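You operate a simulated robot arm through the tools that you are given. There is no shell and no other tool. Be economical: measure what you need, move in short steps, check, and stop when the job is done.

Carry out the task below with a simulated two-armed robot. There is one attempt and no reset: what you move stays moved.

TASK
Lay the box section marked sill on the roller rest and brush off its oxide.
Fine: it rolls under the brush, so keep it held steady with the other hand; put the brush back, then roll the section up to the white stop block.

Only the result counts: the job must be done as asked and must still hold three seconds after the hand-in. Knocking over, shifting, dropping, spilling or breaking anything else fails it.

THE ROBOT
Two 7-joint arms with two-finger parallel grippers on one trunk, on a base that drives. Base frame: it is fixed to the floor where the robot stands at the start and does not move with it; the origin is under the middle of the robot, x ahead of it, y to its left, z up. Units: mm, rad, N and s.
The left shoulder is at the start at [70, 133, 1201], the right one opposite. With the tool pointing down near the work surface each hand reaches from about 100 to 640 mm from the robot's upright axis, wherever it stands, measured 20 degrees to its own side. Places, roughly: rollers of the roller rest [500, -500, 900]. Payload 1.57 kg a hand.
Tool frame (each hand has its own): the origin (TCP) lies between the finger pads and is the grasp point; the fingertips stand 30 mm ahead of it; z points along the fingers, y is the line along which they close. Largest opening 80 mm; finger width 17, thickness 12; the body of the gripper, 40 by 82 mm, starts 80 mm behind the TCP.
Orientation is that of the tool frame in the base frame, as [roll, pitch, yaw] about the fixed x, y, z axes, in that order (R = Rz(yaw) Ry(pitch) Rx(roll)). With the fingers straight down and closing along the base's y, the tool's x points along the base's -x, its y along +y and its z along -z.

THE INTERFACE
- The arms move only by the tool send_rows. It takes "left_deltas", "right_deltas" or both (then of equal length, played together; a hand with none holds still); each is a list that holds one entry, the list of rows, each a list of 6 numbers: the shift along the tool's x, y, z in units of 400 mm (1.0 is 400 mm), then the turn, a rotation vector about the tool's x, y, z in units of 45 degrees (1.0 is 45 degrees). In form: [[[tx, ty, tz, ax, ay, az], ...]]. A call has 1 to 12 rows; each row is the pose to reach, as a shift and turn from the pose commanded when the call began, along the tool's axes at that moment. "left_fingers" and "right_fingers" are, for a hand that has rows, the closure, from 0 (fully open) to 1 (shut), set as the call begins (left out, the last holds). A call with a number of a shift or a turn outside -1 to 1 is refused whole. A row lasts 0.2 s, in which the tool goes at most 50 mm and 0.15 rad; a call with a longer step from one row to the next is refused whole, and so is a gripper value outside its range. Where a pose cannot be reached the arm comes as near as it can. A force on the tool above 50 N (or 10 N above the force at the start of the call, whichever is more), or a blocked arm, ends the call early, and 0.2 s more pass. Each finger travels about 153 mm/s and halts on what it meets, pressing with about 21 N; the grip force reading is that of the motor and also rises with nothing between the fingers. The clock runs only during rows and for 0.2 s after the last one: add rows that repeat a pose to give the fingers time. It gives the time, the measured TCP pose, the force on the tool (base axes), the opening and the grip force at its end, in the units of the frame above (readings bear some noise).
- Cameras (640 x 400 px; columns grow to the right, rows downward): "scene" is now at [127.4, -18.3, 1413.2]; the picture's right is [-0.25, -0.97, 0.00], its down [-0.72, 0.18, -0.67] and it looks along [0.65, -0.16, -0.74] (base axes); focal length 271 px, centre (320, 200). "left" rides on the left gripper at [72, 7, -122] in its tool frame; the picture's right is [-0.09, 1.00, 0.00], its down [-0.84, -0.08, -0.54] and it looks along [-0.54, -0.05, 0.84] (tool axes); focal length 238 px, centre (320, 200). "right" rides on the right gripper at [72, -7, -122] in its tool frame; the picture's right is [0.09, 1.00, 0.00], its down [-0.84, 0.08, -0.54] and it looks along [-0.54, 0.05, 0.84] (tool axes); focal length 238 px, centre (320, 200).
- camera(camera): a new picture of that camera. The clock stands still meanwhile.
- move_column(by): slides the trunk up (or, below 0, down) by that many mm; the arms and the scene camera ride with it, the base frame stays. It gives what a move gives, with no picture.
- drive_base(legs): drives the robot by 1 to 6 legs, each [ahead, left, turn to the left] in mm, mm and rad, along the robot's own axes; the way and the turn of a leg run together, so that a leg with both is an arc; at most 1500 mm and 3.142 rad a leg. The arms and the cameras ride along, it lands a little off, and it stops where it bumps. It gives what a move gives.
- aim_head(pan, tilt): turns the head with the scene camera to pan (to the left, within 1.501 rad either way) and tilt (down, from -0.506 to 1.204), counted from straight ahead of the robot. It gives what a move gives.
- locate(camera, pixels): for up to 12 pixels [column, row] of the newest picture of that camera ("zoom" is the newest enlarged one), the place [x, y, z] in the base frame of the surface seen there, good to about 2 mm. The clock stands still meanwhile.
- inspect(camera, box): a new picture of the part [left, top, right, bottom] of that camera's present view, enlarged. The clock stands still meanwhile.
- hand_in(): hands the job in; it is judged then, once.

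Go step by step. Measure first, check grasps and placings, and put right what went wrong. The budget is 80 turns and 62 pictures, counting those below and the enlarged ones. Unless the task says otherwise, let go and move clear before handing in, and close with one line.

The tools are called after ">>>" by a JSON object that holds its "fn" and its "kwargs". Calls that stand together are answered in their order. send_rows: Moves the arms, as the interface text tells. Its arguments: {"type":"object","properties":{"left_deltas":{"type":"array","items":{"type":"array","items":{"type":"array","items":{"type":"number"}}}},"left_fingers":{"type":"number"},"right_deltas":{"type":"array","items":{"type":"array","items":{"type":"array","items":{"type":"number"}}}},"right_fingers":{"type":"number"}},"required":[]} The other tools are called the same way: move_column (by) slides the trunk up or down; drive_base (legs) drives the base; aim_head (pan, tilt) turns the head that bears the scene camera; camera (camera) takes a picture; locate (camera, pixels) gives the place of the surface under pixels of a picture; inspect (camera, box) takes an enlarged picture of a part of a camera's view; hand_in () hands the job in.

At the start:

```text
t: 0.0
left_eef_pos: [443.6, 76.5, 1118.5]
left_tool_rot: [-3.141, 0.001, -3.141]
left_wrist_force: [-0.6, -0.2, -0.2]
left_finger_gap: 79.9
left_finger_force: 0.1
right_eef_pos: [381.0, -361.5, 1052.5]
right_tool_rot: [3.141, -0.001, -3.141]
right_wrist_force: [-0.4, -0.4, -0.3]
right_finger_gap: 79.8
right_finger_force: 0.1
trunk travel left (down, up): [-775.0, 165.0]
robot x, y, heading: [0.2, -1.8, 0.001]
head pan, tilt: [-0.248, 0.84]
```

scene: 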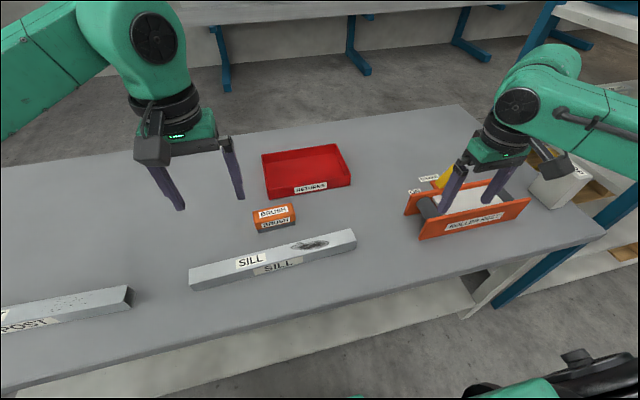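
right: 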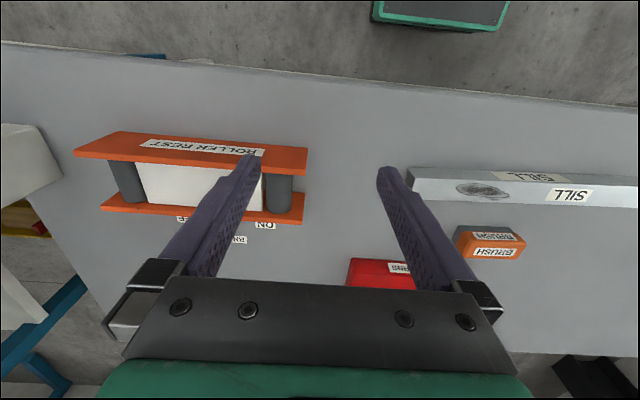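
left: 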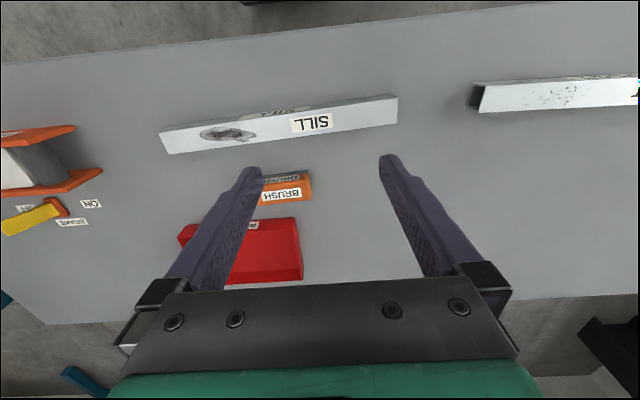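

The sill lies at about (270,260) in the scene picture, the brush at (273,217), and the roller rest at (470,210) is partly hidden by the right hand. I'll enlarge these and locate the main points.

>>> {"fn": "inspect", "kwargs": {"camera": "scene", "box": [380, 120, 640, 280]}}

>>> {"fn": "inspect", "kwargs": {"camera": "scene", "box": [170, 130, 380, 300]}}

>>> {"fn": "locate", "kwargs": {"camera": "scene", "pixels": [[189, 268], [352, 230], [357, 250], [191, 289], [309, 245], [255, 209], [292, 204], [295, 222], [259, 232], [250, 261], [330, 310], [264, 152]]}}

>>> {"fn": "locate", "kwargs": {"camera": "right", "pixels": [[75, 153], [307, 150], [305, 220], [103, 208], [130, 180], [280, 190], [180, 185], [20, 160], [408, 190], [411, 170], [240, 239], [60, 170]]}}

```text
2.46 times, centred on (510, 200) of scene
```

zoom: 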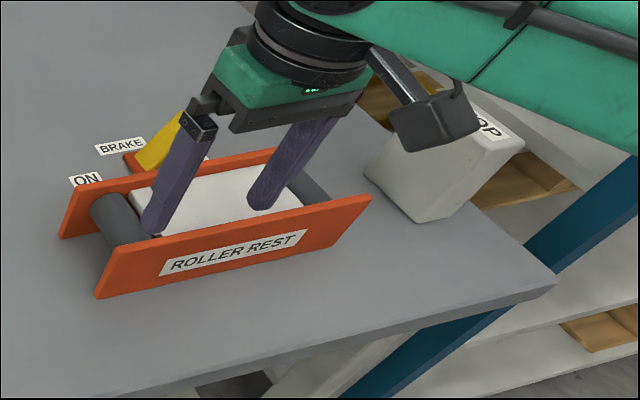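

```text
2.35 times, centred on (275, 215) of scene
```

zoom: 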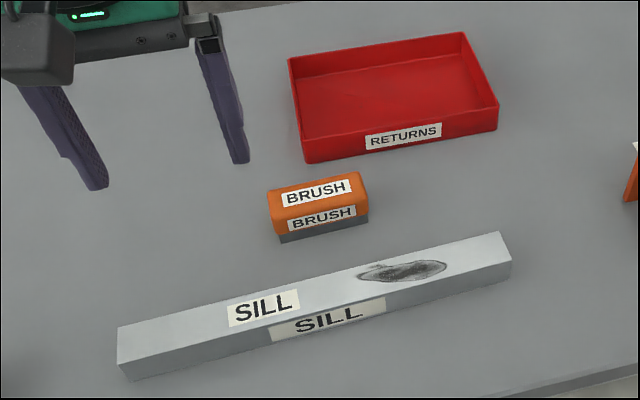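

```text
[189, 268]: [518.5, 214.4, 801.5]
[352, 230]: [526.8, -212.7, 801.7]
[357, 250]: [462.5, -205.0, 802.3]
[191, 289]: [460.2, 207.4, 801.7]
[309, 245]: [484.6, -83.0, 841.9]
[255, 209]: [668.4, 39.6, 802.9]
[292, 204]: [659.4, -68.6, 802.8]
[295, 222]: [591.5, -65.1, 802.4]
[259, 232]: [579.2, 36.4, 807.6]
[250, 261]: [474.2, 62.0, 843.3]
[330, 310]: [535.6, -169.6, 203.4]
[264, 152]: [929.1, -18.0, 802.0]
```

```text
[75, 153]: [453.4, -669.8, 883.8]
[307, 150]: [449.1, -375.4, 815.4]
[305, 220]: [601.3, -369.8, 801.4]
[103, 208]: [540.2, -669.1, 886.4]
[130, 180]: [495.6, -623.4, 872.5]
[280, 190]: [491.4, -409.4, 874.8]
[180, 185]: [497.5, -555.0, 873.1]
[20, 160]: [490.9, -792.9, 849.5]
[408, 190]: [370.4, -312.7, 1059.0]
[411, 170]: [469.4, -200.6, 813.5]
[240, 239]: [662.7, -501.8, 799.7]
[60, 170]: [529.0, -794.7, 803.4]
```

The rest has side plates at x≈450 and 540, rollers with axes along x, and a white stop near y≈-790. The right arm hides part of it, so I'll lift that hand back and look to the right before driving.

>>> {"fn": "send_rows", "kwargs": {"right_deltas": [[[0.1, -0.05, 0, 0, 0, 0], [0.2, -0.1, 0, 0, 0, 0], [0.3, -0.1, -0.05, 0, 0, 0], [0.4, -0.1, -0.1, 0, 0, 0]]]}}

>>> {"fn": "aim_head", "kwargs": {"pan": -0.75, "tilt": 0.75}}

>>> {"fn": "camera", "kwargs": {"camera": "scene"}}

```text
t: 1.0
left_eef_pos: [441.3, 76.7, 1119.3]
left_tool_rot: [-3.139, 0.002, -3.141]
left_wrist_force: [-0.3, 0.7, 0.0]
left_finger_gap: 80.0
left_finger_force: 0.1
right_eef_pos: [217.6, -398.9, 1094.3]
right_tool_rot: [3.141, 0.005, -3.14]
right_wrist_force: [0.2, 0.8, -0.1]
right_finger_gap: 79.9
right_finger_force: 0.2
trunk travel left (down, up): [-775.0, 165.0]
robot x, y, heading: [0.7, -1.0, 0.001]
head pan, tilt: [-0.248, 0.84]
```

```text
t: 1.9
left_eef_pos: [443.4, 76.7, 1117.6]
left_tool_rot: [-3.141, -0.001, -3.139]
left_wrist_force: [0.0, 0.6, -0.5]
left_finger_gap: 80.1
left_finger_force: 0.0
right_eef_pos: [222.5, -401.7, 1092.8]
right_tool_rot: [3.14, 0.002, -3.141]
right_wrist_force: [-0.2, -0.2, -0.3]
right_finger_gap: 80.0
right_finger_force: 0.0
trunk travel left (down, up): [-775.0, 165.0]
robot x, y, heading: [-1.0, -0.3, -0.002]
head pan, tilt: [-0.75, 0.75]
```

```text
56 pictures are left
```

scene: 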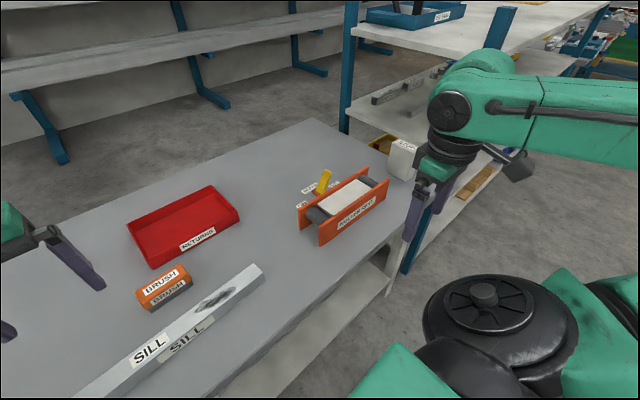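

The floor to the robot's right is clear, with the shelf beyond about y≈-900. I'll enlarge the rest and its brake lever and locate the points on it.

>>> {"fn": "inspect", "kwargs": {"camera": "scene", "box": [280, 120, 440, 260]}}

>>> {"fn": "locate", "kwargs": {"camera": "scene", "pixels": [[322, 232], [387, 184], [300, 209], [360, 173], [318, 214], [368, 181], [345, 195], [325, 180], [318, 191], [400, 160], [388, 150], [430, 260]]}}

```text
2.86 times, centred on (360, 190) of scene
```

zoom: 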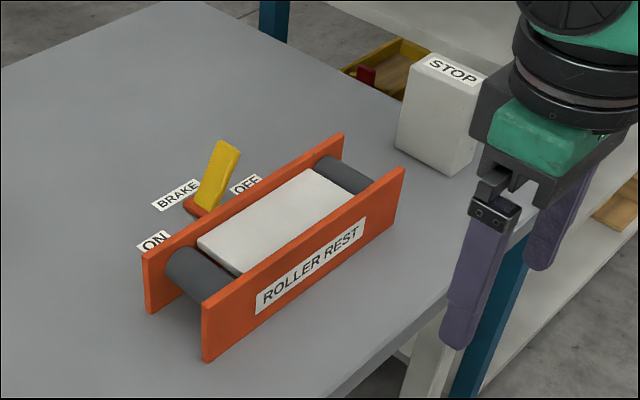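

```text
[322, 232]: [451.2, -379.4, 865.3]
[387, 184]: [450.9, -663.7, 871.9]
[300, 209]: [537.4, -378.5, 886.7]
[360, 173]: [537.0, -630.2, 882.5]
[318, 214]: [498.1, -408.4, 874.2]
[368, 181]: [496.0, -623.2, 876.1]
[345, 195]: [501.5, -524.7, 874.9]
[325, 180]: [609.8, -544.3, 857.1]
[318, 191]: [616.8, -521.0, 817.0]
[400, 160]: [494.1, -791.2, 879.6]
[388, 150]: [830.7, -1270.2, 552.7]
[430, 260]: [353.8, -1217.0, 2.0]
```

The yellow lever leans toward OFF, so the rollers run free and I'll leave it alone. Next I'll locate the rest and stop precisely on the zoom.

>>> {"fn": "locate", "kwargs": {"camera": "zoom", "pixels": [[205, 330], [402, 172], [345, 140], [146, 258], [170, 245], [365, 160], [350, 175], [430, 120], [410, 70], [470, 95], [330, 188], [207, 235]]}}

>>> {"fn": "locate", "kwargs": {"camera": "scene", "pixels": [[255, 266], [262, 280], [250, 268], [215, 302], [230, 290], [200, 306], [160, 283], [186, 270], [140, 296], [190, 283], [165, 304], [142, 306]]}}

```text
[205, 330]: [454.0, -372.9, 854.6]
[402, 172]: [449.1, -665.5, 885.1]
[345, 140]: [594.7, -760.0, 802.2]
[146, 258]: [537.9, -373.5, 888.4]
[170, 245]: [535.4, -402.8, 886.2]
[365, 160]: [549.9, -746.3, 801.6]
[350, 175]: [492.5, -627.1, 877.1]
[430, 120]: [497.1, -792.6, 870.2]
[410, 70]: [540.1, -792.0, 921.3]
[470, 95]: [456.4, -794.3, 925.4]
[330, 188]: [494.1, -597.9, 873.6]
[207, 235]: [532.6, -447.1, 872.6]
```

```text
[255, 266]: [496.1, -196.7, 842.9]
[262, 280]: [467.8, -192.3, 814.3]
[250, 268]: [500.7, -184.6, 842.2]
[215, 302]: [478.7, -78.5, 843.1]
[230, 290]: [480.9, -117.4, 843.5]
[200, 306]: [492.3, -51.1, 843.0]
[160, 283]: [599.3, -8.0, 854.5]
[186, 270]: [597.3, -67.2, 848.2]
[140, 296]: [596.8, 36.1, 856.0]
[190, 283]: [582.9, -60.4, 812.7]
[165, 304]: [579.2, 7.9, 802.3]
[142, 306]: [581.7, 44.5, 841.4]
```

Sill: top z≈843, x≈463–505, y≈-197 to 205. Rest: inner gap x≈455–533, roller tops z≈875; the stop's face is at y≈-792. I'll drive to y≈-100 so the right hand reaches both the sill's middle and the rest, and turn the right hand so that it closes along x.

>>> {"fn": "drive_base", "kwargs": {"legs": [[0, -100, 0]]}}

>>> {"fn": "send_rows", "kwargs": {"right_deltas": [[[-0.05, 0.05, 0, 0, 0, 0.166], [-0.1, 0.1, 0, 0, 0, 0.333], [-0.15, 0.15, 0, 0, 0, 0.5], [-0.2, 0.2, 0, 0, 0, 0.666], [-0.25, 0.25, 0, 0, 0, 0.833], [-0.3, 0.3, 0, 0, 0, 1.0]]]}}

>>> {"fn": "send_rows", "kwargs": {"right_deltas": [[[0, 0, 0, 0, 0, 0.166], [0, 0, 0, 0, 0, 0.333], [0, 0, 0, 0, 0, 0.5], [0, 0, 0, 0, 0, 0.666], [0, 0, 0, 0, 0, 0.833], [0, 0, 0, 0, 0, 1.0], [0, 0, 0, 0, 0, 1.0]]]}}

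>>> {"fn": "aim_head", "kwargs": {"pan": -0.2, "tilt": 0.95}}

>>> {"fn": "camera", "kwargs": {"camera": "scene"}}

```text
t: 3.1
left_eef_pos: [443.7, -21.9, 1118.5]
left_tool_rot: [-3.14, 0.0, -3.138]
left_wrist_force: [0.2, 0.0, 0.3]
left_finger_gap: 80.2
left_finger_force: 0.1
right_eef_pos: [220.3, -498.7, 1094.3]
right_tool_rot: [-3.14, 0.0, -3.137]
right_wrist_force: [-0.2, 0.1, 0.0]
right_finger_gap: 80.0
right_finger_force: 0.1
trunk travel left (down, up): [-775.0, 165.0]
robot x, y, heading: [-0.9, -99.5, 0.001]
head pan, tilt: [-0.75, 0.75]
```

```text
t: 4.5
left_eef_pos: [444.3, -23.7, 1118.0]
left_tool_rot: [-3.142, -0.002, -3.14]
left_wrist_force: [1.1, -0.3, -0.1]
left_finger_gap: 79.9
left_finger_force: 0.1
right_eef_pos: [341.6, -380.7, 1091.9]
right_tool_rot: [-3.141, -0.001, 2.354]
right_wrist_force: [1.0, -0.6, 0.4]
right_finger_gap: 80.0
right_finger_force: 0.1
trunk travel left (down, up): [-775.0, 165.0]
robot x, y, heading: [0.2, -96.9, 0.004]
head pan, tilt: [-0.75, 0.75]
```

```text
t: 6.1
left_eef_pos: [443.5, -24.5, 1118.9]
left_tool_rot: [-3.142, 0.0, -3.14]
left_wrist_force: [-0.2, -1.1, -0.1]
left_finger_gap: 79.9
left_finger_force: 0.0
right_eef_pos: [338.9, -380.8, 1092.7]
right_tool_rot: [3.141, 0.001, 1.569]
right_wrist_force: [-0.9, 0.2, 0.0]
right_finger_gap: 80.1
right_finger_force: 0.1
trunk travel left (down, up): [-775.0, 165.0]
robot x, y, heading: [-3.4, -100.4, -0.001]
head pan, tilt: [-0.75, 0.75]
```

```text
t: 7.0
left_eef_pos: [442.4, -24.6, 1117.5]
left_tool_rot: [3.141, 0.001, -3.14]
left_wrist_force: [0.1, 0.3, -1.0]
left_finger_gap: 79.7
left_finger_force: 0.1
right_eef_pos: [341.1, -381.6, 1093.1]
right_tool_rot: [-3.141, 0.0, 1.572]
right_wrist_force: [0.2, 0.2, -0.2]
right_finger_gap: 79.8
right_finger_force: 0.1
trunk travel left (down, up): [-775.0, 165.0]
robot x, y, heading: [4.6, -100.1, -0.001]
head pan, tilt: [-0.201, 0.949]
```

```text
54 pictures are left
```

scene: 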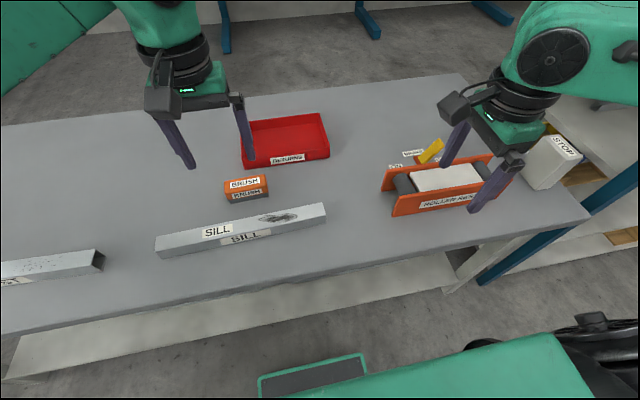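

The right hand now closes along x (yaw 1.57). I'll locate the sill's corners and the brush's edges in this view.

>>> {"fn": "locate", "kwargs": {"camera": "scene", "pixels": [[157, 238], [160, 253], [321, 206], [326, 220], [240, 220], [243, 226], [300, 217], [262, 178], [228, 183], [246, 189], [250, 200], [300, 270]]}}

>>> {"fn": "inspect", "kwargs": {"camera": "scene", "box": [140, 160, 340, 270]}}

```text
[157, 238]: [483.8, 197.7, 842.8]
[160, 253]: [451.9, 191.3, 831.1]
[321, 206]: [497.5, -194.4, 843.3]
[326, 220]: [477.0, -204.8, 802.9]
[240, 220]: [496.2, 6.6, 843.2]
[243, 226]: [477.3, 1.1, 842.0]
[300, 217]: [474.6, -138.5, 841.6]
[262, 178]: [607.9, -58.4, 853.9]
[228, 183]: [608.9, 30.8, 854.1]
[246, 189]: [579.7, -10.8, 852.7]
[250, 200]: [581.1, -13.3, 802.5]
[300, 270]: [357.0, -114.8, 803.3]
```

```text
3.20 times, centred on (240, 215) of scene
```

zoom: 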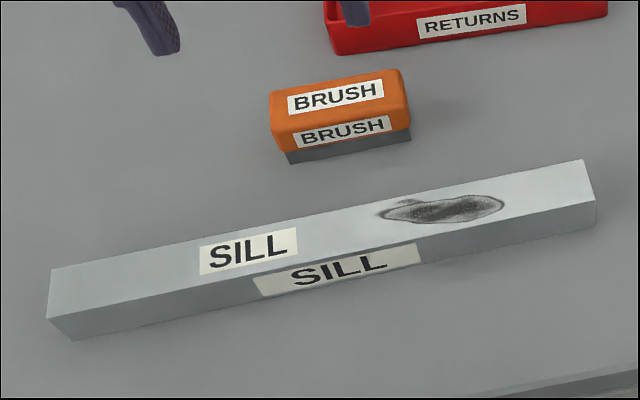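

>>> {"fn": "locate", "kwargs": {"camera": "zoom", "pixels": [[55, 270], [60, 318], [578, 164], [590, 199], [330, 218], [335, 248], [340, 260], [382, 217], [505, 202], [440, 198], [445, 221], [72, 335]]}}

```text
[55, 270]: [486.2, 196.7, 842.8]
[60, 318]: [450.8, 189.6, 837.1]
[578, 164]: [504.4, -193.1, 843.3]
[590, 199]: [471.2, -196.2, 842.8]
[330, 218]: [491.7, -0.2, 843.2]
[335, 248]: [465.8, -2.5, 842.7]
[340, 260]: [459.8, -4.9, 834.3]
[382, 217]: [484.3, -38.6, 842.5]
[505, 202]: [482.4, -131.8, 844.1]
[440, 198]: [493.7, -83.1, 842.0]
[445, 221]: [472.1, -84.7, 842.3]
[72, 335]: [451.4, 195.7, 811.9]
```

The sill is about 40 wide, centred near (480, 0), and yawed about +0.048; the oxide lies at y≈-38 to -132. I'll clear and turn the left hand, then bring the right one above the sill's middle.

>>> {"fn": "send_rows", "kwargs": {"left_deltas": [[[0.04, 0.1, 0, 0, 0, 0.166], [0.08, 0.2, 0, 0, 0, 0.333], [0.12, 0.3, 0, 0, 0, 0.5], [0.16, 0.4, 0, 0, 0, 0.666], [0.2, 0.5, 0, 0, 0, 0.833], [0.25, 0.6, 0, 0, 0, 1.0], [0.25, 0.6, 0, 0, 0, 1.0]]]}}

>>> {"fn": "send_rows", "kwargs": {"left_deltas": [[[0, 0, 0, 0, 0, 0.166], [0, 0, 0, 0, 0, 0.333], [0, 0, 0, 0, 0, 0.5], [0, 0, 0, 0, 0, 0.666], [0, 0, 0, 0, 0, 0.833], [0, 0, 0, 0, 0, 1.0], [0, 0, 0, 0, 0, 1.0], [0, 0, 0, 0, 0, 1.0], [0, 0, 0, 0, 0, 1.0], [0, 0, 0, 0, 0, 1.0], [0, 0, 0, 0, 0, 1.0]]], "right_deltas": [[[0.1, 0.04, 0.03, 0, 0, 0], [0.2, 0.08, 0.05, 0, 0, 0], [0.3, 0.12, 0.08, 0, 0, 0], [0.4, 0.16, 0.1, 0, 0, 0], [0.5, 0.2, 0.13, 0, 0, 0], [0.6, 0.24, 0.15, 0, 0, 0], [0.7, 0.28, 0.18, 0, 0, 0], [0.8, 0.32, 0.2, 0, 0, 0], [0.9, 0.345, 0.23, 0, 0, 0], [0.954, 0.347, 0.25, 0, 0, -0.061], [0.954, 0.347, 0.25, 0, 0, -0.061]]]}}

>>> {"fn": "camera", "kwargs": {"camera": "right"}}

```text
t: 8.7
left_eef_pos: [298.6, 110.8, 1124.0]
left_tool_rot: [-3.141, -0.002, 2.36]
left_wrist_force: [-1.0, -0.1, 0.1]
left_finger_gap: 79.8
left_finger_force: 0.1
left hand out of reach, approached as far as the arm can: row 5, 6, 7
right_eef_pos: [341.4, -379.6, 1093.6]
right_tool_rot: [-3.142, -0.001, 1.573]
right_wrist_force: [0.8, 0.1, -0.2]
right_finger_gap: 80.0
right_finger_force: 0.0
trunk travel left (down, up): [-775.0, 165.0]
robot x, y, heading: [-0.7, -101.9, -0.005]
head pan, tilt: [-0.201, 0.949]
```

```text
t: 11.1
left_eef_pos: [200.7, 10.6, 1118.1]
left_tool_rot: [3.141, 0.0, 1.575]
left_wrist_force: [0.4, -0.3, 1.3]
left_finger_gap: 79.9
left_finger_force: 0.0
left hand out of reach, approached as far as the arm can: row 1, 2, 3, 4, 5, 6, 7, 8, 9, 10, 11
right_eef_pos: [405.8, -149.6, 1023.5]
right_tool_rot: [-3.141, -0.002, 1.618]
right_wrist_force: [-0.7, 0.3, 0.8]
right_finger_gap: 80.1
right_finger_force: 0.0
right hand out of reach, approached as far as the arm can: row 6, 7, 8, 9, 10, 11
trunk travel left (down, up): [-775.0, 165.0]
robot x, y, heading: [2.4, -100.8, -0.001]
head pan, tilt: [-0.201, 0.949]
```

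```text
52 pictures are left
```

right: 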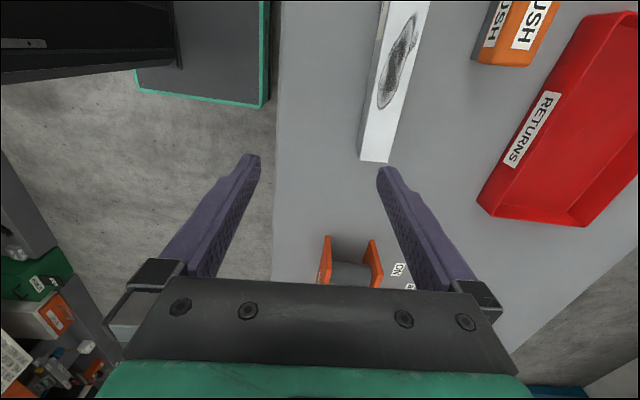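

Both hands lose reach across the body with this yaw: the right stopped at y≈-150 and the left backed off to (200,10). So I'll bring the right hand back to its own side, unwind the left hand, and let the base carry the difference.

>>> {"fn": "send_rows", "kwargs": {"right_deltas": [[[-0.1, 0, 0, 0, 0, 0], [-0.2, 0, 0, 0, 0, 0], [-0.3, 0, 0, 0, 0, 0], [-0.4, 0, 0, 0, 0, 0], [-0.5, 0, 0, 0, 0, 0], [-0.5, 0, 0, 0, 0, 0], [-0.5, 0, 0, 0, 0, 0]]], "left_deltas": [[[0, 0, 0, 0, 0, -0.166], [0, 0, 0, 0, 0, -0.333], [0, 0, 0, 0, 0, -0.5], [0, 0, 0, 0, 0, -0.666], [0, 0, 0, 0, 0, -0.833], [0, 0, 0, 0, 0, -1.0], [0, 0, 0, 0, 0, -1.0]]]}}

```text
t: 12.7
left_eef_pos: [199.2, 10.0, 1118.6]
left_tool_rot: [3.14, 0.0, 2.359]
left_wrist_force: [0.3, 0.1, 0.1]
left_finger_gap: 79.8
left_finger_force: 0.1
right_eef_pos: [415.6, -345.8, 1024.7]
right_tool_rot: [-3.141, 0.001, 1.619]
right_wrist_force: [0.2, -0.4, -0.8]
right_finger_gap: 79.9
right_finger_force: 0.1
trunk travel left (down, up): [-775.0, 165.0]
robot x, y, heading: [2.8, -99.6, -0.002]
head pan, tilt: [-0.201, 0.949]
```

Commands count from the pose actually reached. I'll finish unwinding the left hand, then drive left so that the sill's middle is on the right hand's own side.

>>> {"fn": "send_rows", "kwargs": {"left_deltas": [[[0.01, 0.07, 0, 0, 0, -0.166], [0.02, 0.14, 0, 0, 0, -0.333], [0.03, 0.21, 0, 0, 0, -0.5], [0.04, 0.28, 0, 0, 0, -0.666], [0.05, 0.35, 0, 0, 0, -0.833], [0.07, 0.42, 0, 0, 0, -1.0], [0.07, 0.42, 0, 0, 0, -1.0]]]}}

>>> {"fn": "send_rows", "kwargs": {"left_deltas": [[[0, 0, 0, 0, 0, -0.166], [0, 0, 0, 0, 0, -0.333], [0, 0, 0, 0, 0, -0.5], [0, 0, 0, 0, 0, -0.666], [0, 0, 0, 0, 0, -0.833], [0, 0, 0, 0, 0, -1.0], [0, 0, 0, 0, 0, -1.0]]]}}

>>> {"fn": "send_rows", "kwargs": {"left_deltas": [[[0, 0, 0, 0, 0, -0.166], [0, 0, 0, 0, 0, -0.333], [0, 0, 0, 0, 0, -0.5], [0, 0, 0, 0, 0, -0.666], [0, 0, 0, 0, 0, -0.833], [0, 0, 0, 0, 0, -1.0], [0, 0, 0, 0, 0, -1.0]]]}}

>>> {"fn": "drive_base", "kwargs": {"legs": [[0, 300, 0]]}}

```text
t: 14.2
left_eef_pos: [297.2, 150.2, 1120.0]
left_tool_rot: [3.141, 0.0, -3.138]
left_wrist_force: [0.1, 0.6, 0.2]
left_finger_gap: 80.0
left_finger_force: 0.1
right_eef_pos: [415.2, -346.5, 1024.0]
right_tool_rot: [3.14, -0.001, 1.619]
right_wrist_force: [0.2, -1.2, 0.7]
right_finger_gap: 80.1
right_finger_force: 0.1
trunk travel left (down, up): [-775.0, 165.0]
robot x, y, heading: [0.2, -98.7, -0.0]
head pan, tilt: [-0.201, 0.949]
```

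```text
t: 15.8
left_eef_pos: [296.8, 149.4, 1119.1]
left_tool_rot: [-3.141, 0.0, -2.352]
left_wrist_force: [0.3, -0.4, -0.7]
left_finger_gap: 80.3
left_finger_force: 0.1
right_eef_pos: [413.7, -346.6, 1024.8]
right_tool_rot: [-3.141, -0.001, 1.619]
right_wrist_force: [-0.2, 0.3, -0.5]
right_finger_gap: 80.1
right_finger_force: 0.0
trunk travel left (down, up): [-775.0, 165.0]
robot x, y, heading: [-1.0, -99.7, -0.001]
head pan, tilt: [-0.201, 0.949]
```

```text
t: 17.4
left_eef_pos: [296.6, 149.5, 1119.5]
left_tool_rot: [-3.14, 0.001, -1.565]
left_wrist_force: [-0.6, 0.6, -0.2]
left_finger_gap: 80.0
left_finger_force: 0.0
right_eef_pos: [415.2, -345.2, 1024.8]
right_tool_rot: [3.14, 0.0, 1.618]
right_wrist_force: [-0.2, 0.3, -0.6]
right_finger_gap: 79.9
right_finger_force: 0.1
trunk travel left (down, up): [-775.0, 165.0]
robot x, y, heading: [2.0, -98.8, 0.001]
head pan, tilt: [-0.201, 0.949]
```

```text
t: 19.5
left_eef_pos: [297.6, 448.5, 1119.3]
left_tool_rot: [3.141, 0.001, -1.568]
left_wrist_force: [-0.1, -0.7, 0.6]
left_finger_gap: 79.9
left_finger_force: 0.1
right_eef_pos: [414.5, -46.3, 1024.4]
right_tool_rot: [3.14, -0.002, 1.619]
right_wrist_force: [0.0, -0.4, 0.4]
right_finger_gap: 79.9
right_finger_force: 0.1
trunk travel left (down, up): [-775.0, 165.0]
robot x, y, heading: [1.0, 204.7, 0.001]
head pan, tilt: [-0.201, 0.949]
```

The right hand is at (414.5, -46.3) in a comfortable pose. I'll move it over (480, 0) and descend in two stages, checking before contact.

>>> {"fn": "send_rows", "kwargs": {"right_deltas": [[[0.05, 0.08, 0.05, 0, 0, 0], [0.107, 0.169, 0.1, 0, 0, 0], [0.107, 0.169, 0.2, 0, 0, 0], [0.107, 0.169, 0.285, 0, 0, 0], [0.107, 0.169, 0.285, 0, 0, 0]]]}}

>>> {"fn": "camera", "kwargs": {"camera": "right"}}

```text
t: 20.7
left_eef_pos: [296.6, 451.5, 1119.4]
left_tool_rot: [-3.141, 0.0, -1.569]
left_wrist_force: [1.0, -0.2, 0.8]
left_finger_gap: 79.9
left_finger_force: 0.0
right_eef_pos: [479.7, 0.8, 910.1]
right_tool_rot: [-3.141, 0.0, 1.621]
right_wrist_force: [0.3, 0.2, -0.3]
right_finger_gap: 80.1
right_finger_force: 0.1
trunk travel left (down, up): [-775.0, 165.0]
robot x, y, heading: [0.2, 199.1, -0.0]
head pan, tilt: [-0.201, 0.949]
```

```text
51 pictures are left
```

right: 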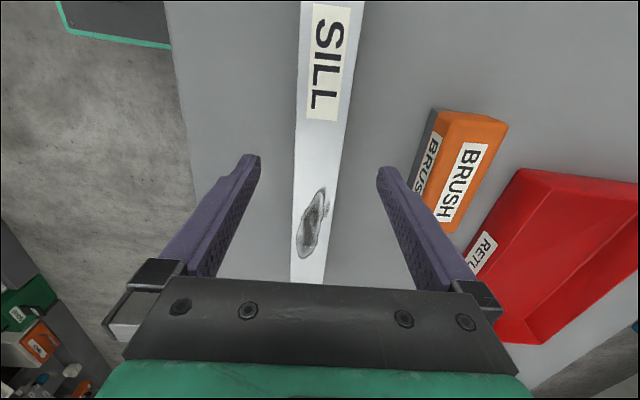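

The sill sits centred between the fingers and aligned. I'll descend to TCP z≈849, close and lift a little.

>>> {"fn": "send_rows", "kwargs": {"right_deltas": [[[0, 0, 0.08, 0, 0, 0], [0, 0, 0.153, 0, 0, 0], [0, 0, 0.153, 0, 0, 0]]]}}

>>> {"fn": "send_rows", "kwargs": {"right_deltas": [[[0, 0, 0, 0, 0, 0], [0, 0, 0, 0, 0, 0], [0, 0, 0, 0, 0, 0]]], "right_fingers": 1}}

>>> {"fn": "send_rows", "kwargs": {"right_deltas": [[[0, 0, -0.03, 0, 0, 0], [0, 0, -0.06, 0, 0, 0], [0, 0, -0.1, 0, 0, 0], [0, 0, -0.1, 0, 0, 0]]]}}

>>> {"fn": "camera", "kwargs": {"camera": "scene"}}

```text
t: 21.5
left_eef_pos: [296.9, 449.6, 1119.2]
left_tool_rot: [-3.141, 0.0, -1.57]
left_wrist_force: [-0.2, -0.5, 0.0]
left_finger_gap: 80.0
left_finger_force: 0.0
right_eef_pos: [468.8, -6.1, 861.1]
right_tool_rot: [3.139, 0.0, 1.618]
right_wrist_force: [-0.6, -0.7, -0.2]
right_finger_gap: 79.9
right_finger_force: 0.2
right hand out of reach, approached as far as the arm can: row 2, 3
trunk travel left (down, up): [-775.0, 165.0]
robot x, y, heading: [-1.9, 200.4, -0.002]
head pan, tilt: [-0.201, 0.949]
```

```text
t: 22.3
left_eef_pos: [298.2, 450.4, 1119.4]
left_tool_rot: [3.141, 0.0, -1.568]
left_wrist_force: [0.0, 0.4, 1.1]
left_finger_gap: 79.9
left_finger_force: 0.0
right_eef_pos: [470.2, -7.6, 860.7]
right_tool_rot: [3.141, -0.003, 1.62]
right_wrist_force: [0.2, 0.5, -0.1]
right_finger_gap: 40.0
right_finger_force: 21.2
trunk travel left (down, up): [-775.0, 165.0]
robot x, y, heading: [2.1, 198.7, -0.002]
head pan, tilt: [-0.201, 0.949]
```

```text
t: 23.3
left_eef_pos: [297.9, 450.6, 1119.1]
left_tool_rot: [3.14, 0.0, -1.569]
left_wrist_force: [-0.1, -0.3, 0.1]
left_finger_gap: 80.0
left_finger_force: 0.1
right_eef_pos: [469.4, -6.4, 899.3]
right_tool_rot: [-3.14, 0.002, 1.619]
right_wrist_force: [0.2, 0.0, -5.3]
right_finger_gap: 39.8
right_finger_force: 21.1
trunk travel left (down, up): [-775.0, 165.0]
robot x, y, heading: [3.1, 199.0, 0.001]
head pan, tilt: [-0.201, 0.949]
```

```text
50 pictures are left
```

scene: 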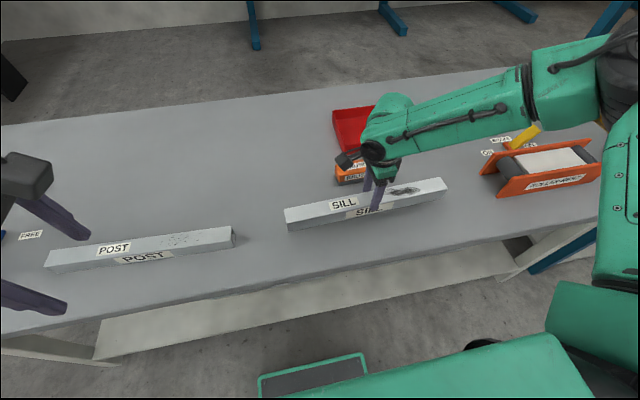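

The sill is lifted and level (grip 39.8 mm, about 0.55 kg). I'll raise it clear, straighten its yaw and drive right to the rest.

>>> {"fn": "send_rows", "kwargs": {"right_deltas": [[[0, 0, -0.06, 0, 0, 0.02], [0, 0, -0.12, 0, 0, 0.04], [0, 0, -0.18, 0, 0, 0.061], [0, 0, -0.24, 0, 0, 0.061], [0, 0, -0.28, 0, 0, 0.061], [0, 0, -0.28, 0, 0, 0.061]]]}}

>>> {"fn": "drive_base", "kwargs": {"legs": [[0, -230, 0], [0, -225, 0]]}}

>>> {"fn": "camera", "kwargs": {"camera": "scene"}}

>>> {"fn": "camera", "kwargs": {"camera": "right"}}

```text
t: 24.7
left_eef_pos: [298.4, 449.6, 1119.7]
left_tool_rot: [3.141, 0.0, -1.569]
left_wrist_force: [-0.5, -0.5, -0.4]
left_finger_gap: 79.9
left_finger_force: 0.0
right_eef_pos: [470.6, -5.8, 1011.1]
right_tool_rot: [-3.139, 0.0, 1.572]
right_wrist_force: [0.0, -0.3, -4.2]
right_finger_gap: 39.7
right_finger_force: 21.2
trunk travel left (down, up): [-775.0, 165.0]
robot x, y, heading: [-2.2, 203.9, -0.002]
head pan, tilt: [-0.201, 0.949]
```

```text
t: 27.7
left_eef_pos: [296.5, -1.0, 1119.2]
left_tool_rot: [3.141, 0.0, -1.565]
left_wrist_force: [0.7, -0.4, 0.4]
left_finger_gap: 80.0
left_finger_force: 0.1
right_eef_pos: [470.5, -456.8, 1012.8]
right_tool_rot: [-3.141, 0.001, 1.573]
right_wrist_force: [0.1, -0.4, -5.1]
right_finger_gap: 40.0
right_finger_force: 21.1
trunk travel left (down, up): [-775.0, 165.0]
robot x, y, heading: [-2.0, -251.6, 0.006]
head pan, tilt: [-0.201, 0.949]
```

```text
49 pictures are left
```

scene: 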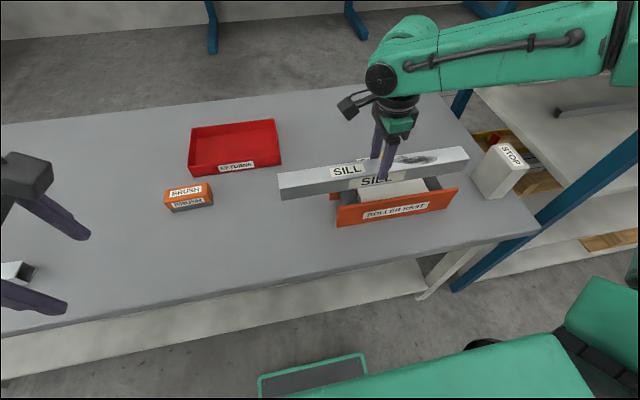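

```text
48 pictures are left
```

right: 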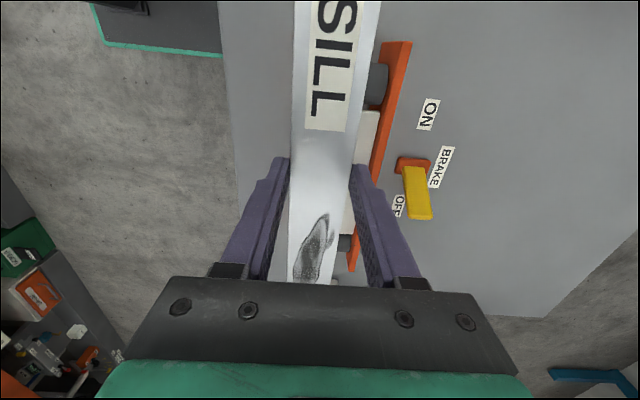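

The sill hangs level above the rest, oxide up, toward the stop side. I'll measure its ends and the plates before lowering.

>>> {"fn": "locate", "kwargs": {"camera": "scene", "pixels": [[283, 188], [282, 178], [466, 158], [464, 150], [340, 223], [455, 191], [340, 210], [333, 196], [430, 181], [400, 185], [330, 182], [440, 162]]}}

>>> {"fn": "locate", "kwargs": {"camera": "right", "pixels": [[385, 44], [410, 44], [350, 268], [378, 80], [368, 130], [343, 243], [295, 10], [380, 10], [292, 250], [418, 195], [355, 255], [345, 205]]}}

```text
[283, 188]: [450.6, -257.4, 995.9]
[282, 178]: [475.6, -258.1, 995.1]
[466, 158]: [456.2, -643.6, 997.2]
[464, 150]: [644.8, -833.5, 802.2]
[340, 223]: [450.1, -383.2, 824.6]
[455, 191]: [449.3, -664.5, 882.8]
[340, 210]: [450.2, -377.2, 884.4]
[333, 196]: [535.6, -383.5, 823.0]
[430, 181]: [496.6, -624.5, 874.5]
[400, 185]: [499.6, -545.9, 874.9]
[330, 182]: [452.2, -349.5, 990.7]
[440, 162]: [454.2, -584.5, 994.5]
```

```text
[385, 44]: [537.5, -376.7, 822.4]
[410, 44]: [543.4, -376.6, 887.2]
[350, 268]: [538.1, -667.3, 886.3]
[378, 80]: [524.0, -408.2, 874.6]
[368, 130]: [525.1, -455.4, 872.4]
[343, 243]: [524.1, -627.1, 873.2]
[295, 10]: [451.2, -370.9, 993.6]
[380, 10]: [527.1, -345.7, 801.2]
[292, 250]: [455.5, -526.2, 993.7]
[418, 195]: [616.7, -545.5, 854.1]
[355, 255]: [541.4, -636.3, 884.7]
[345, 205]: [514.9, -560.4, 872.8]
```

The sill is at x≈473 centre and z bottom≈954, with the rest's centre line at x≈495. I'll shift 22 mm forward, trim the yaw, lower about 65 mm, then go gently to contact.

>>> {"fn": "send_rows", "kwargs": {"right_deltas": [[[0, 0.03, 0, 0, 0, 0.018], [0, 0.055, 0, 0, 0, 0.018], [0, 0.055, 0.06, 0, 0, 0.018], [0, 0.055, 0.12, 0, 0, 0.018], [0, 0.055, 0.16, 0, 0, 0.018], [0, 0.055, 0.16, 0, 0, 0.018]]]}}

>>> {"fn": "camera", "kwargs": {"camera": "scene"}}

>>> {"fn": "inspect", "kwargs": {"camera": "scene", "box": [260, 120, 500, 240]}}

```text
t: 29.1
left_eef_pos: [298.3, -2.5, 1119.7]
left_tool_rot: [3.141, -0.001, -1.566]
left_wrist_force: [0.2, 0.2, 0.7]
left_finger_gap: 80.0
left_finger_force: 0.1
right_eef_pos: [493.5, -457.9, 947.4]
right_tool_rot: [-3.141, -0.001, 1.561]
right_wrist_force: [0.0, 0.4, -4.5]
right_finger_gap: 39.7
right_finger_force: 20.9
trunk travel left (down, up): [-775.0, 165.0]
robot x, y, heading: [-0.4, -252.4, 0.001]
head pan, tilt: [-0.201, 0.949]
```

```text
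47 pictures are left
```

scene: 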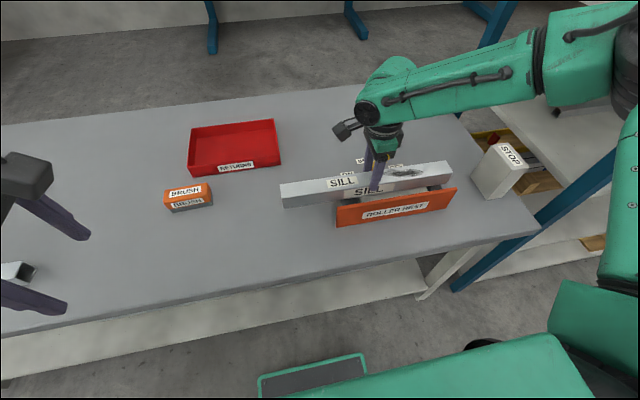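

```text
2.67 times, centred on (380, 180) of scene
```

zoom: 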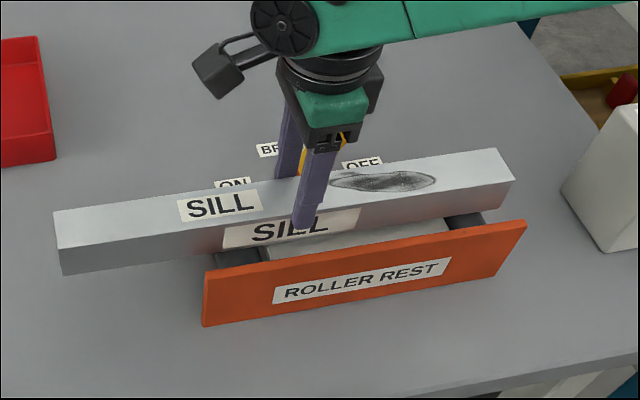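

It lines up between the plates with about 13 mm left to go. I'll lower until contact.

>>> {"fn": "send_rows", "kwargs": {"right_deltas": [[[0, 0, 0.015, 0, 0, 0], [0, 0, 0.028, 0, 0, 0], [0, 0, 0.036, 0, 0, 0], [0, 0, 0.036, 0, 0, 0]]]}}

>>> {"fn": "inspect", "kwargs": {"camera": "scene", "box": [260, 120, 500, 240]}}

>>> {"fn": "locate", "kwargs": {"camera": "zoom", "pixels": [[58, 240], [68, 260], [160, 215], [480, 170], [510, 185], [500, 160], [300, 205], [385, 190]]}}

```text
t: 30.1
left_eef_pos: [297.0, -1.4, 1119.4]
left_tool_rot: [-3.141, 0.001, -1.566]
left_wrist_force: [0.4, -0.3, -0.1]
left_finger_gap: 80.0
left_finger_force: 0.1
right_eef_pos: [494.0, -457.6, 934.7]
right_tool_rot: [3.14, 0.0, 1.561]
right_wrist_force: [0.5, -0.3, 2.3]
right_finger_gap: 39.4
right_finger_force: 21.1
trunk travel left (down, up): [-775.0, 165.0]
robot x, y, heading: [-1.9, -252.1, 0.004]
head pan, tilt: [-0.201, 0.949]
```

```text
2.67 times, centred on (380, 180) of scene
```

zoom: 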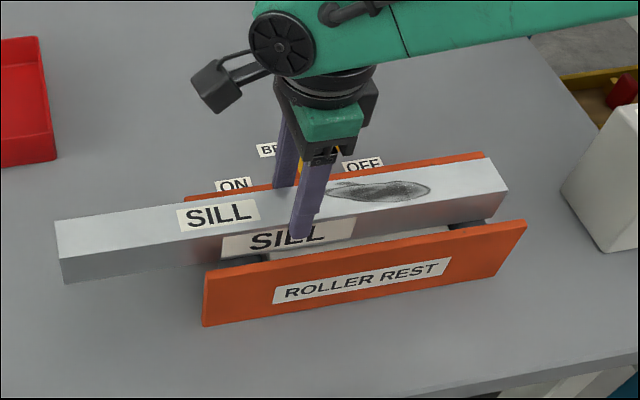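

```text
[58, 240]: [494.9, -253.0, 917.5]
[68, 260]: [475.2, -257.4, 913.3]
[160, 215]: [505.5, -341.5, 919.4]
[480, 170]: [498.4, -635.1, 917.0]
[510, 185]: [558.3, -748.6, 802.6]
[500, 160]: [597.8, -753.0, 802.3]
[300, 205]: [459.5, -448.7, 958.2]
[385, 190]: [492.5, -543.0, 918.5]
```

The sill rests on both rollers (top z≈918, centre ≈(494,-452)). I'll roll it 45 mm toward the stop so its weight is well between the rollers, then open the hand and rise.

>>> {"fn": "send_rows", "kwargs": {"right_deltas": [[[-0.03, 0, 0, 0, 0, 0], [-0.06, 0, 0, 0, 0, 0], [-0.09, 0, 0, 0, 0, 0], [-0.112, 0, 0, 0, 0, 0], [-0.112, 0, 0, 0, 0, 0], [-0.112, 0, 0, 0, 0, 0]]]}}

>>> {"fn": "send_rows", "kwargs": {"right_deltas": [[[0, 0, 0, 0, 0, 0], [0, 0, 0, 0, 0, 0], [0, 0, 0, 0, 0, 0]]], "right_fingers": 0.35}}

>>> {"fn": "send_rows", "kwargs": {"right_deltas": [[[0, 0, -0.04, 0, 0, 0], [0, 0, -0.12, 0, 0, 0], [0, 0, -0.2, 0, 0, 0], [0, 0, -0.25, 0, 0, 0], [0, 0, -0.25, 0, 0, 0]]]}}

>>> {"fn": "camera", "kwargs": {"camera": "scene"}}

```text
t: 31.5
left_eef_pos: [297.2, -1.5, 1119.1]
left_tool_rot: [3.141, 0.001, -1.565]
left_wrist_force: [0.1, 0.2, -0.1]
left_finger_gap: 80.0
left_finger_force: 0.1
right_eef_pos: [493.6, -502.9, 935.1]
right_tool_rot: [3.139, -0.001, 1.561]
right_wrist_force: [5.3, 0.0, 6.5]
right_finger_gap: 39.8
right_finger_force: 21.0
trunk travel left (down, up): [-775.0, 165.0]
robot x, y, heading: [-0.6, -254.6, 0.003]
head pan, tilt: [-0.201, 0.949]
```

```text
t: 32.3
left_eef_pos: [297.6, -1.5, 1118.7]
left_tool_rot: [-3.141, 0.001, -1.566]
left_wrist_force: [0.3, -1.0, 0.7]
left_finger_gap: 80.0
left_finger_force: 0.0
right_eef_pos: [492.3, -502.2, 935.4]
right_tool_rot: [-3.141, -0.001, 1.56]
right_wrist_force: [0.1, -0.1, -0.7]
right_finger_gap: 51.8
right_finger_force: 0.1
trunk travel left (down, up): [-775.0, 165.0]
robot x, y, heading: [0.3, -249.4, 0.003]
head pan, tilt: [-0.201, 0.949]
```

```text
t: 33.5
left_eef_pos: [297.6, -2.9, 1118.5]
left_tool_rot: [-3.141, 0.002, -1.567]
left_wrist_force: [0.3, 0.4, 1.0]
left_finger_gap: 79.7
left_finger_force: 0.0
right_eef_pos: [492.6, -502.6, 1035.0]
right_tool_rot: [3.141, -0.001, 1.562]
right_wrist_force: [-0.4, 0.3, -0.3]
right_finger_gap: 52.1
right_finger_force: 0.1
trunk travel left (down, up): [-775.0, 165.0]
robot x, y, heading: [-2.4, -251.5, 0.001]
head pan, tilt: [-0.201, 0.949]
```

```text
44 pictures are left
```

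scene: 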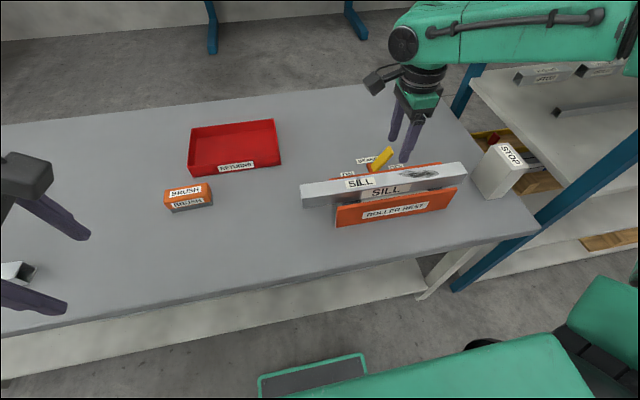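

The sill stays put on the rollers. Next is the brush: I'll measure it, and the table edge and robot base front, to see whether I can drive ahead for reach.

>>> {"fn": "locate", "kwargs": {"camera": "scene", "pixels": [[168, 192], [206, 186], [165, 192], [211, 192], [190, 185], [190, 196], [213, 203], [345, 252], [310, 366], [300, 385], [290, 300], [200, 290]]}}

>>> {"fn": "inspect", "kwargs": {"camera": "scene", "box": [140, 160, 240, 230]}}

```text
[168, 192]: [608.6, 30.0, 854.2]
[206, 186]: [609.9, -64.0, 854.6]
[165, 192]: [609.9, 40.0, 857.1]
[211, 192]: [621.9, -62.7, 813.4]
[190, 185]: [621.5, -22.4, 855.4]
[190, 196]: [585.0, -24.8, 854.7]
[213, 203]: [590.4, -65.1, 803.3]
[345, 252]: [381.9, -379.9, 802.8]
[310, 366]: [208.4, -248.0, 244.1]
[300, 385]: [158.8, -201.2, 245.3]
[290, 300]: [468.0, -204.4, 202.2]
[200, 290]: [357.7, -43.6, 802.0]
```

```text
5.71 times, centred on (190, 195) of scene
```

zoom: 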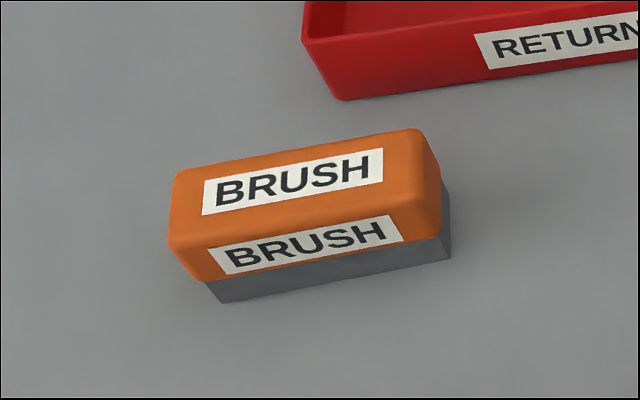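

The base front is at x≈210 and the table edge at x≈360, so 120 mm ahead is safe. I'll get the brush's corners first.

>>> {"fn": "locate", "kwargs": {"camera": "zoom", "pixels": [[185, 175], [415, 135], [175, 235], [195, 245], [437, 200], [400, 205], [220, 295], [448, 252], [300, 150], [300, 225], [440, 160], [300, 282]]}}

>>> {"fn": "drive_base", "kwargs": {"legs": [[0, 430, 0], [110, 0, 0]]}}

```text
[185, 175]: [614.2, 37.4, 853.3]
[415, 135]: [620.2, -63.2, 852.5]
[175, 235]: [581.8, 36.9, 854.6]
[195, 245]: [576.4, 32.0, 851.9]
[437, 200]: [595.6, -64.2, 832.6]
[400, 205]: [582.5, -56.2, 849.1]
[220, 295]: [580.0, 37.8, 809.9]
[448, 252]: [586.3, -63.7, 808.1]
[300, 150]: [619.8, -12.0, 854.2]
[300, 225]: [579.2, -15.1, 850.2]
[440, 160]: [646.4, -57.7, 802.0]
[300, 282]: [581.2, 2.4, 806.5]
```

```text
t: 37.0
left_eef_pos: [401.6, 433.7, 1119.8]
left_tool_rot: [-3.141, 0.0, -1.558]
left_wrist_force: [-0.6, 1.0, 0.4]
left_finger_gap: 80.1
left_finger_force: 0.0
right_eef_pos: [598.0, -66.9, 1035.1]
right_tool_rot: [3.141, 0.001, 1.566]
right_wrist_force: [0.0, 0.7, 0.5]
right_finger_gap: 51.9
right_finger_force: 0.0
trunk travel left (down, up): [-775.0, 165.0]
robot x, y, heading: [104.4, 182.8, 0.013]
head pan, tilt: [-0.201, 0.949]
```

The brush is centred near (600, -12) with yaw ≈+0.06, 46 wide, top z≈855. I'll open, align above it and go down to z≈900.

>>> {"fn": "send_rows", "kwargs": {"right_deltas": [[[0.05, 0.003, 0, 0, 0, -0.04], [0.1, 0.005, 0, 0, 0, -0.08], [0.137, 0.005, 0.08, 0, 0, -0.08], [0.137, 0.005, 0.17, 0, 0, -0.08], [0.137, 0.005, 0.26, 0, 0, -0.08], [0.137, 0.005, 0.337, 0, 0, -0.08], [0.137, 0.005, 0.337, 0, 0, -0.08]]], "right_fingers": 0}}

>>> {"fn": "camera", "kwargs": {"camera": "right"}}

```text
t: 38.6
left_eef_pos: [403.0, 433.0, 1119.7]
left_tool_rot: [3.141, 0.0, -1.561]
left_wrist_force: [0.2, -0.7, -0.1]
left_finger_gap: 80.0
left_finger_force: 0.0
right_eef_pos: [603.4, -11.0, 900.2]
right_tool_rot: [3.142, 0.0, 1.628]
right_wrist_force: [0.3, -0.3, 0.2]
right_finger_gap: 79.9
right_finger_force: 0.1
trunk travel left (down, up): [-775.0, 165.0]
robot x, y, heading: [110.8, 183.1, 0.008]
head pan, tilt: [-0.201, 0.949]
```

```text
42 pictures are left
```

right: 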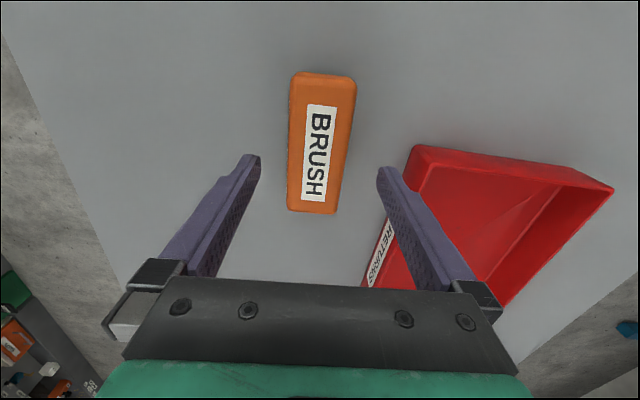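

The brush is centred between the fingers. I'll check the tray's clearance from the far finger and the brush's centre.

>>> {"fn": "locate", "kwargs": {"camera": "right", "pixels": [[412, 160], [366, 280], [385, 220], [355, 100], [292, 100], [335, 210], [288, 205], [325, 75], [312, 211]]}}

```text
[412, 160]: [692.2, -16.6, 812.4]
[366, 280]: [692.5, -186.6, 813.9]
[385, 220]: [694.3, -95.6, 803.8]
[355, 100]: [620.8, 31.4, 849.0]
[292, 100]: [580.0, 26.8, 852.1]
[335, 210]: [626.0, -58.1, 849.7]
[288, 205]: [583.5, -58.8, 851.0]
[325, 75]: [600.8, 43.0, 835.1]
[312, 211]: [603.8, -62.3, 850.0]
```

The tray is 37 mm clear of the far finger. Brush centre is (602.5, -10), so I'll descend 52 mm, close and lift.

>>> {"fn": "send_rows", "kwargs": {"right_deltas": [[[0, 0, 0.06, 0, 0, 0], [0, 0, 0.13, 0, 0, 0], [0, 0, 0.13, 0, 0, 0]]]}}

>>> {"fn": "send_rows", "kwargs": {"right_deltas": [[[0, 0, 0, 0, 0, 0], [0, 0, 0, 0, 0, 0], [0, 0, 0, 0, 0, 0]]], "right_fingers": 1}}

>>> {"fn": "send_rows", "kwargs": {"right_deltas": [[[0, 0, -0.06, 0, 0, 0], [0, 0, -0.15, 0, 0, 0], [0, 0, -0.25, 0, 0, 0], [0, 0, -0.35, 0, 0, 0], [0, 0, -0.45, 0, 0, 0], [0, 0, -0.45, 0, 0, 0]]]}}

>>> {"fn": "camera", "kwargs": {"camera": "right"}}

```text
t: 39.4
left_eef_pos: [402.7, 433.8, 1117.9]
left_tool_rot: [-3.141, 0.0, -1.558]
left_wrist_force: [0.0, -0.3, 0.3]
left_finger_gap: 80.2
left_finger_force: 0.0
right_eef_pos: [584.5, -21.7, 865.1]
right_tool_rot: [3.14, 0.0, 1.627]
right_wrist_force: [-0.2, 0.0, -0.5]
right_finger_gap: 80.0
right_finger_force: 0.0
right hand out of reach, approached as far as the arm can: row 1, 2, 3
trunk travel left (down, up): [-775.0, 165.0]
robot x, y, heading: [106.3, 180.9, 0.007]
head pan, tilt: [-0.201, 0.949]
```

```text
t: 40.2
left_eef_pos: [402.1, 433.2, 1119.3]
left_tool_rot: [-3.141, 0.0, -1.56]
left_wrist_force: [-0.8, 0.0, -0.4]
left_finger_gap: 79.8
left_finger_force: 0.0
right_eef_pos: [584.9, -23.4, 865.5]
right_tool_rot: [3.141, 0.0, 1.629]
right_wrist_force: [0.4, -0.5, 0.7]
right_finger_gap: 45.7
right_finger_force: 20.9
trunk travel left (down, up): [-775.0, 165.0]
robot x, y, heading: [105.1, 179.9, 0.009]
head pan, tilt: [-0.201, 0.949]
```

```text
t: 41.6
left_eef_pos: [403.2, 432.7, 1119.9]
left_tool_rot: [-3.14, 0.0, -1.559]
left_wrist_force: [0.6, 0.1, 0.5]
left_finger_gap: 80.2
left_finger_force: 0.0
right_eef_pos: [586.0, -22.7, 1046.9]
right_tool_rot: [3.141, 0.0, 1.627]
right_wrist_force: [0.5, 0.5, -2.0]
right_finger_gap: 45.5
right_finger_force: 21.2
trunk travel left (down, up): [-775.0, 165.0]
robot x, y, heading: [109.9, 180.5, 0.009]
head pan, tilt: [-0.201, 0.949]
```

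```text
41 pictures are left
```

right: 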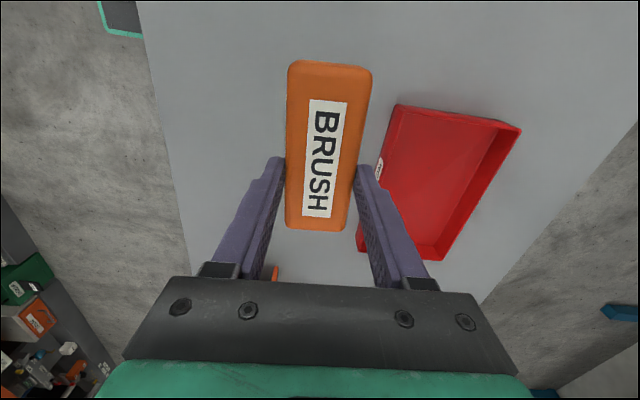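

The brush is held (gap 45.5), with its centre ≈12.6 mm to the +y side of the TCP and its bottom 63.5 below the TCP. The hand slid about 18 mm at its reach limit, so I must put the brush back at (602.5,-10), yaw 0.05. Next I'll drive to the rest, staying high.

>>> {"fn": "drive_base", "kwargs": {"legs": [[-95, 0, 0], [0, -340, 0], [0, -320, 0]]}}

>>> {"fn": "aim_head", "kwargs": {"pan": -0.1, "tilt": 0.85}}

>>> {"fn": "camera", "kwargs": {"camera": "scene"}}

```text
t: 46.2
left_eef_pos: [313.1, -224.5, 1119.1]
left_tool_rot: [-3.14, -0.002, -1.562]
left_wrist_force: [0.3, 0.3, -0.3]
left_finger_gap: 79.9
left_finger_force: 0.0
right_eef_pos: [492.6, -682.4, 1047.0]
right_tool_rot: [3.141, 0.001, 1.627]
right_wrist_force: [0.4, -0.3, -1.2]
right_finger_gap: 45.4
right_finger_force: 21.1
trunk travel left (down, up): [-775.0, 165.0]
robot x, y, heading: [15.1, -476.1, 0.004]
head pan, tilt: [-0.201, 0.949]
```

```text
t: 46.9
left_eef_pos: [312.6, -226.5, 1120.0]
left_tool_rot: [3.141, 0.0, -1.564]
left_wrist_force: [0.2, -0.9, 0.2]
left_finger_gap: 80.2
left_finger_force: 0.1
right_eef_pos: [493.9, -683.6, 1046.1]
right_tool_rot: [-3.141, 0.0, 1.628]
right_wrist_force: [-0.1, -0.9, -0.9]
right_finger_gap: 45.5
right_finger_force: 21.0
trunk travel left (down, up): [-775.0, 165.0]
robot x, y, heading: [16.5, -478.1, 0.002]
head pan, tilt: [-0.099, 0.85]
```

```text
40 pictures are left
```

scene: 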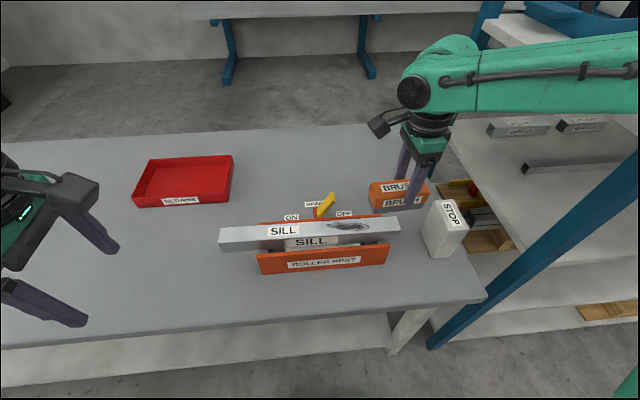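

The sill is undisturbed. I'll locate its ends and the oxide.

>>> {"fn": "locate", "kwargs": {"camera": "scene", "pixels": [[222, 236], [222, 243], [398, 230], [397, 222], [328, 227], [368, 225], [348, 222], [348, 229], [240, 232], [240, 240], [300, 226]]}}

```text
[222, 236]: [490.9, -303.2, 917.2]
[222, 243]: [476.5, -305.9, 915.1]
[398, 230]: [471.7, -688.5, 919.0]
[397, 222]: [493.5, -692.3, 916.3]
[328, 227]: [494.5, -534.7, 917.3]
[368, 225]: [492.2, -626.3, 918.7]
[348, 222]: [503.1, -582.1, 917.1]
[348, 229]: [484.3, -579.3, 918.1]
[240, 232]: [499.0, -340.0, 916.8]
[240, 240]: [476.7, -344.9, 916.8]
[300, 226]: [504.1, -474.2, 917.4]
```

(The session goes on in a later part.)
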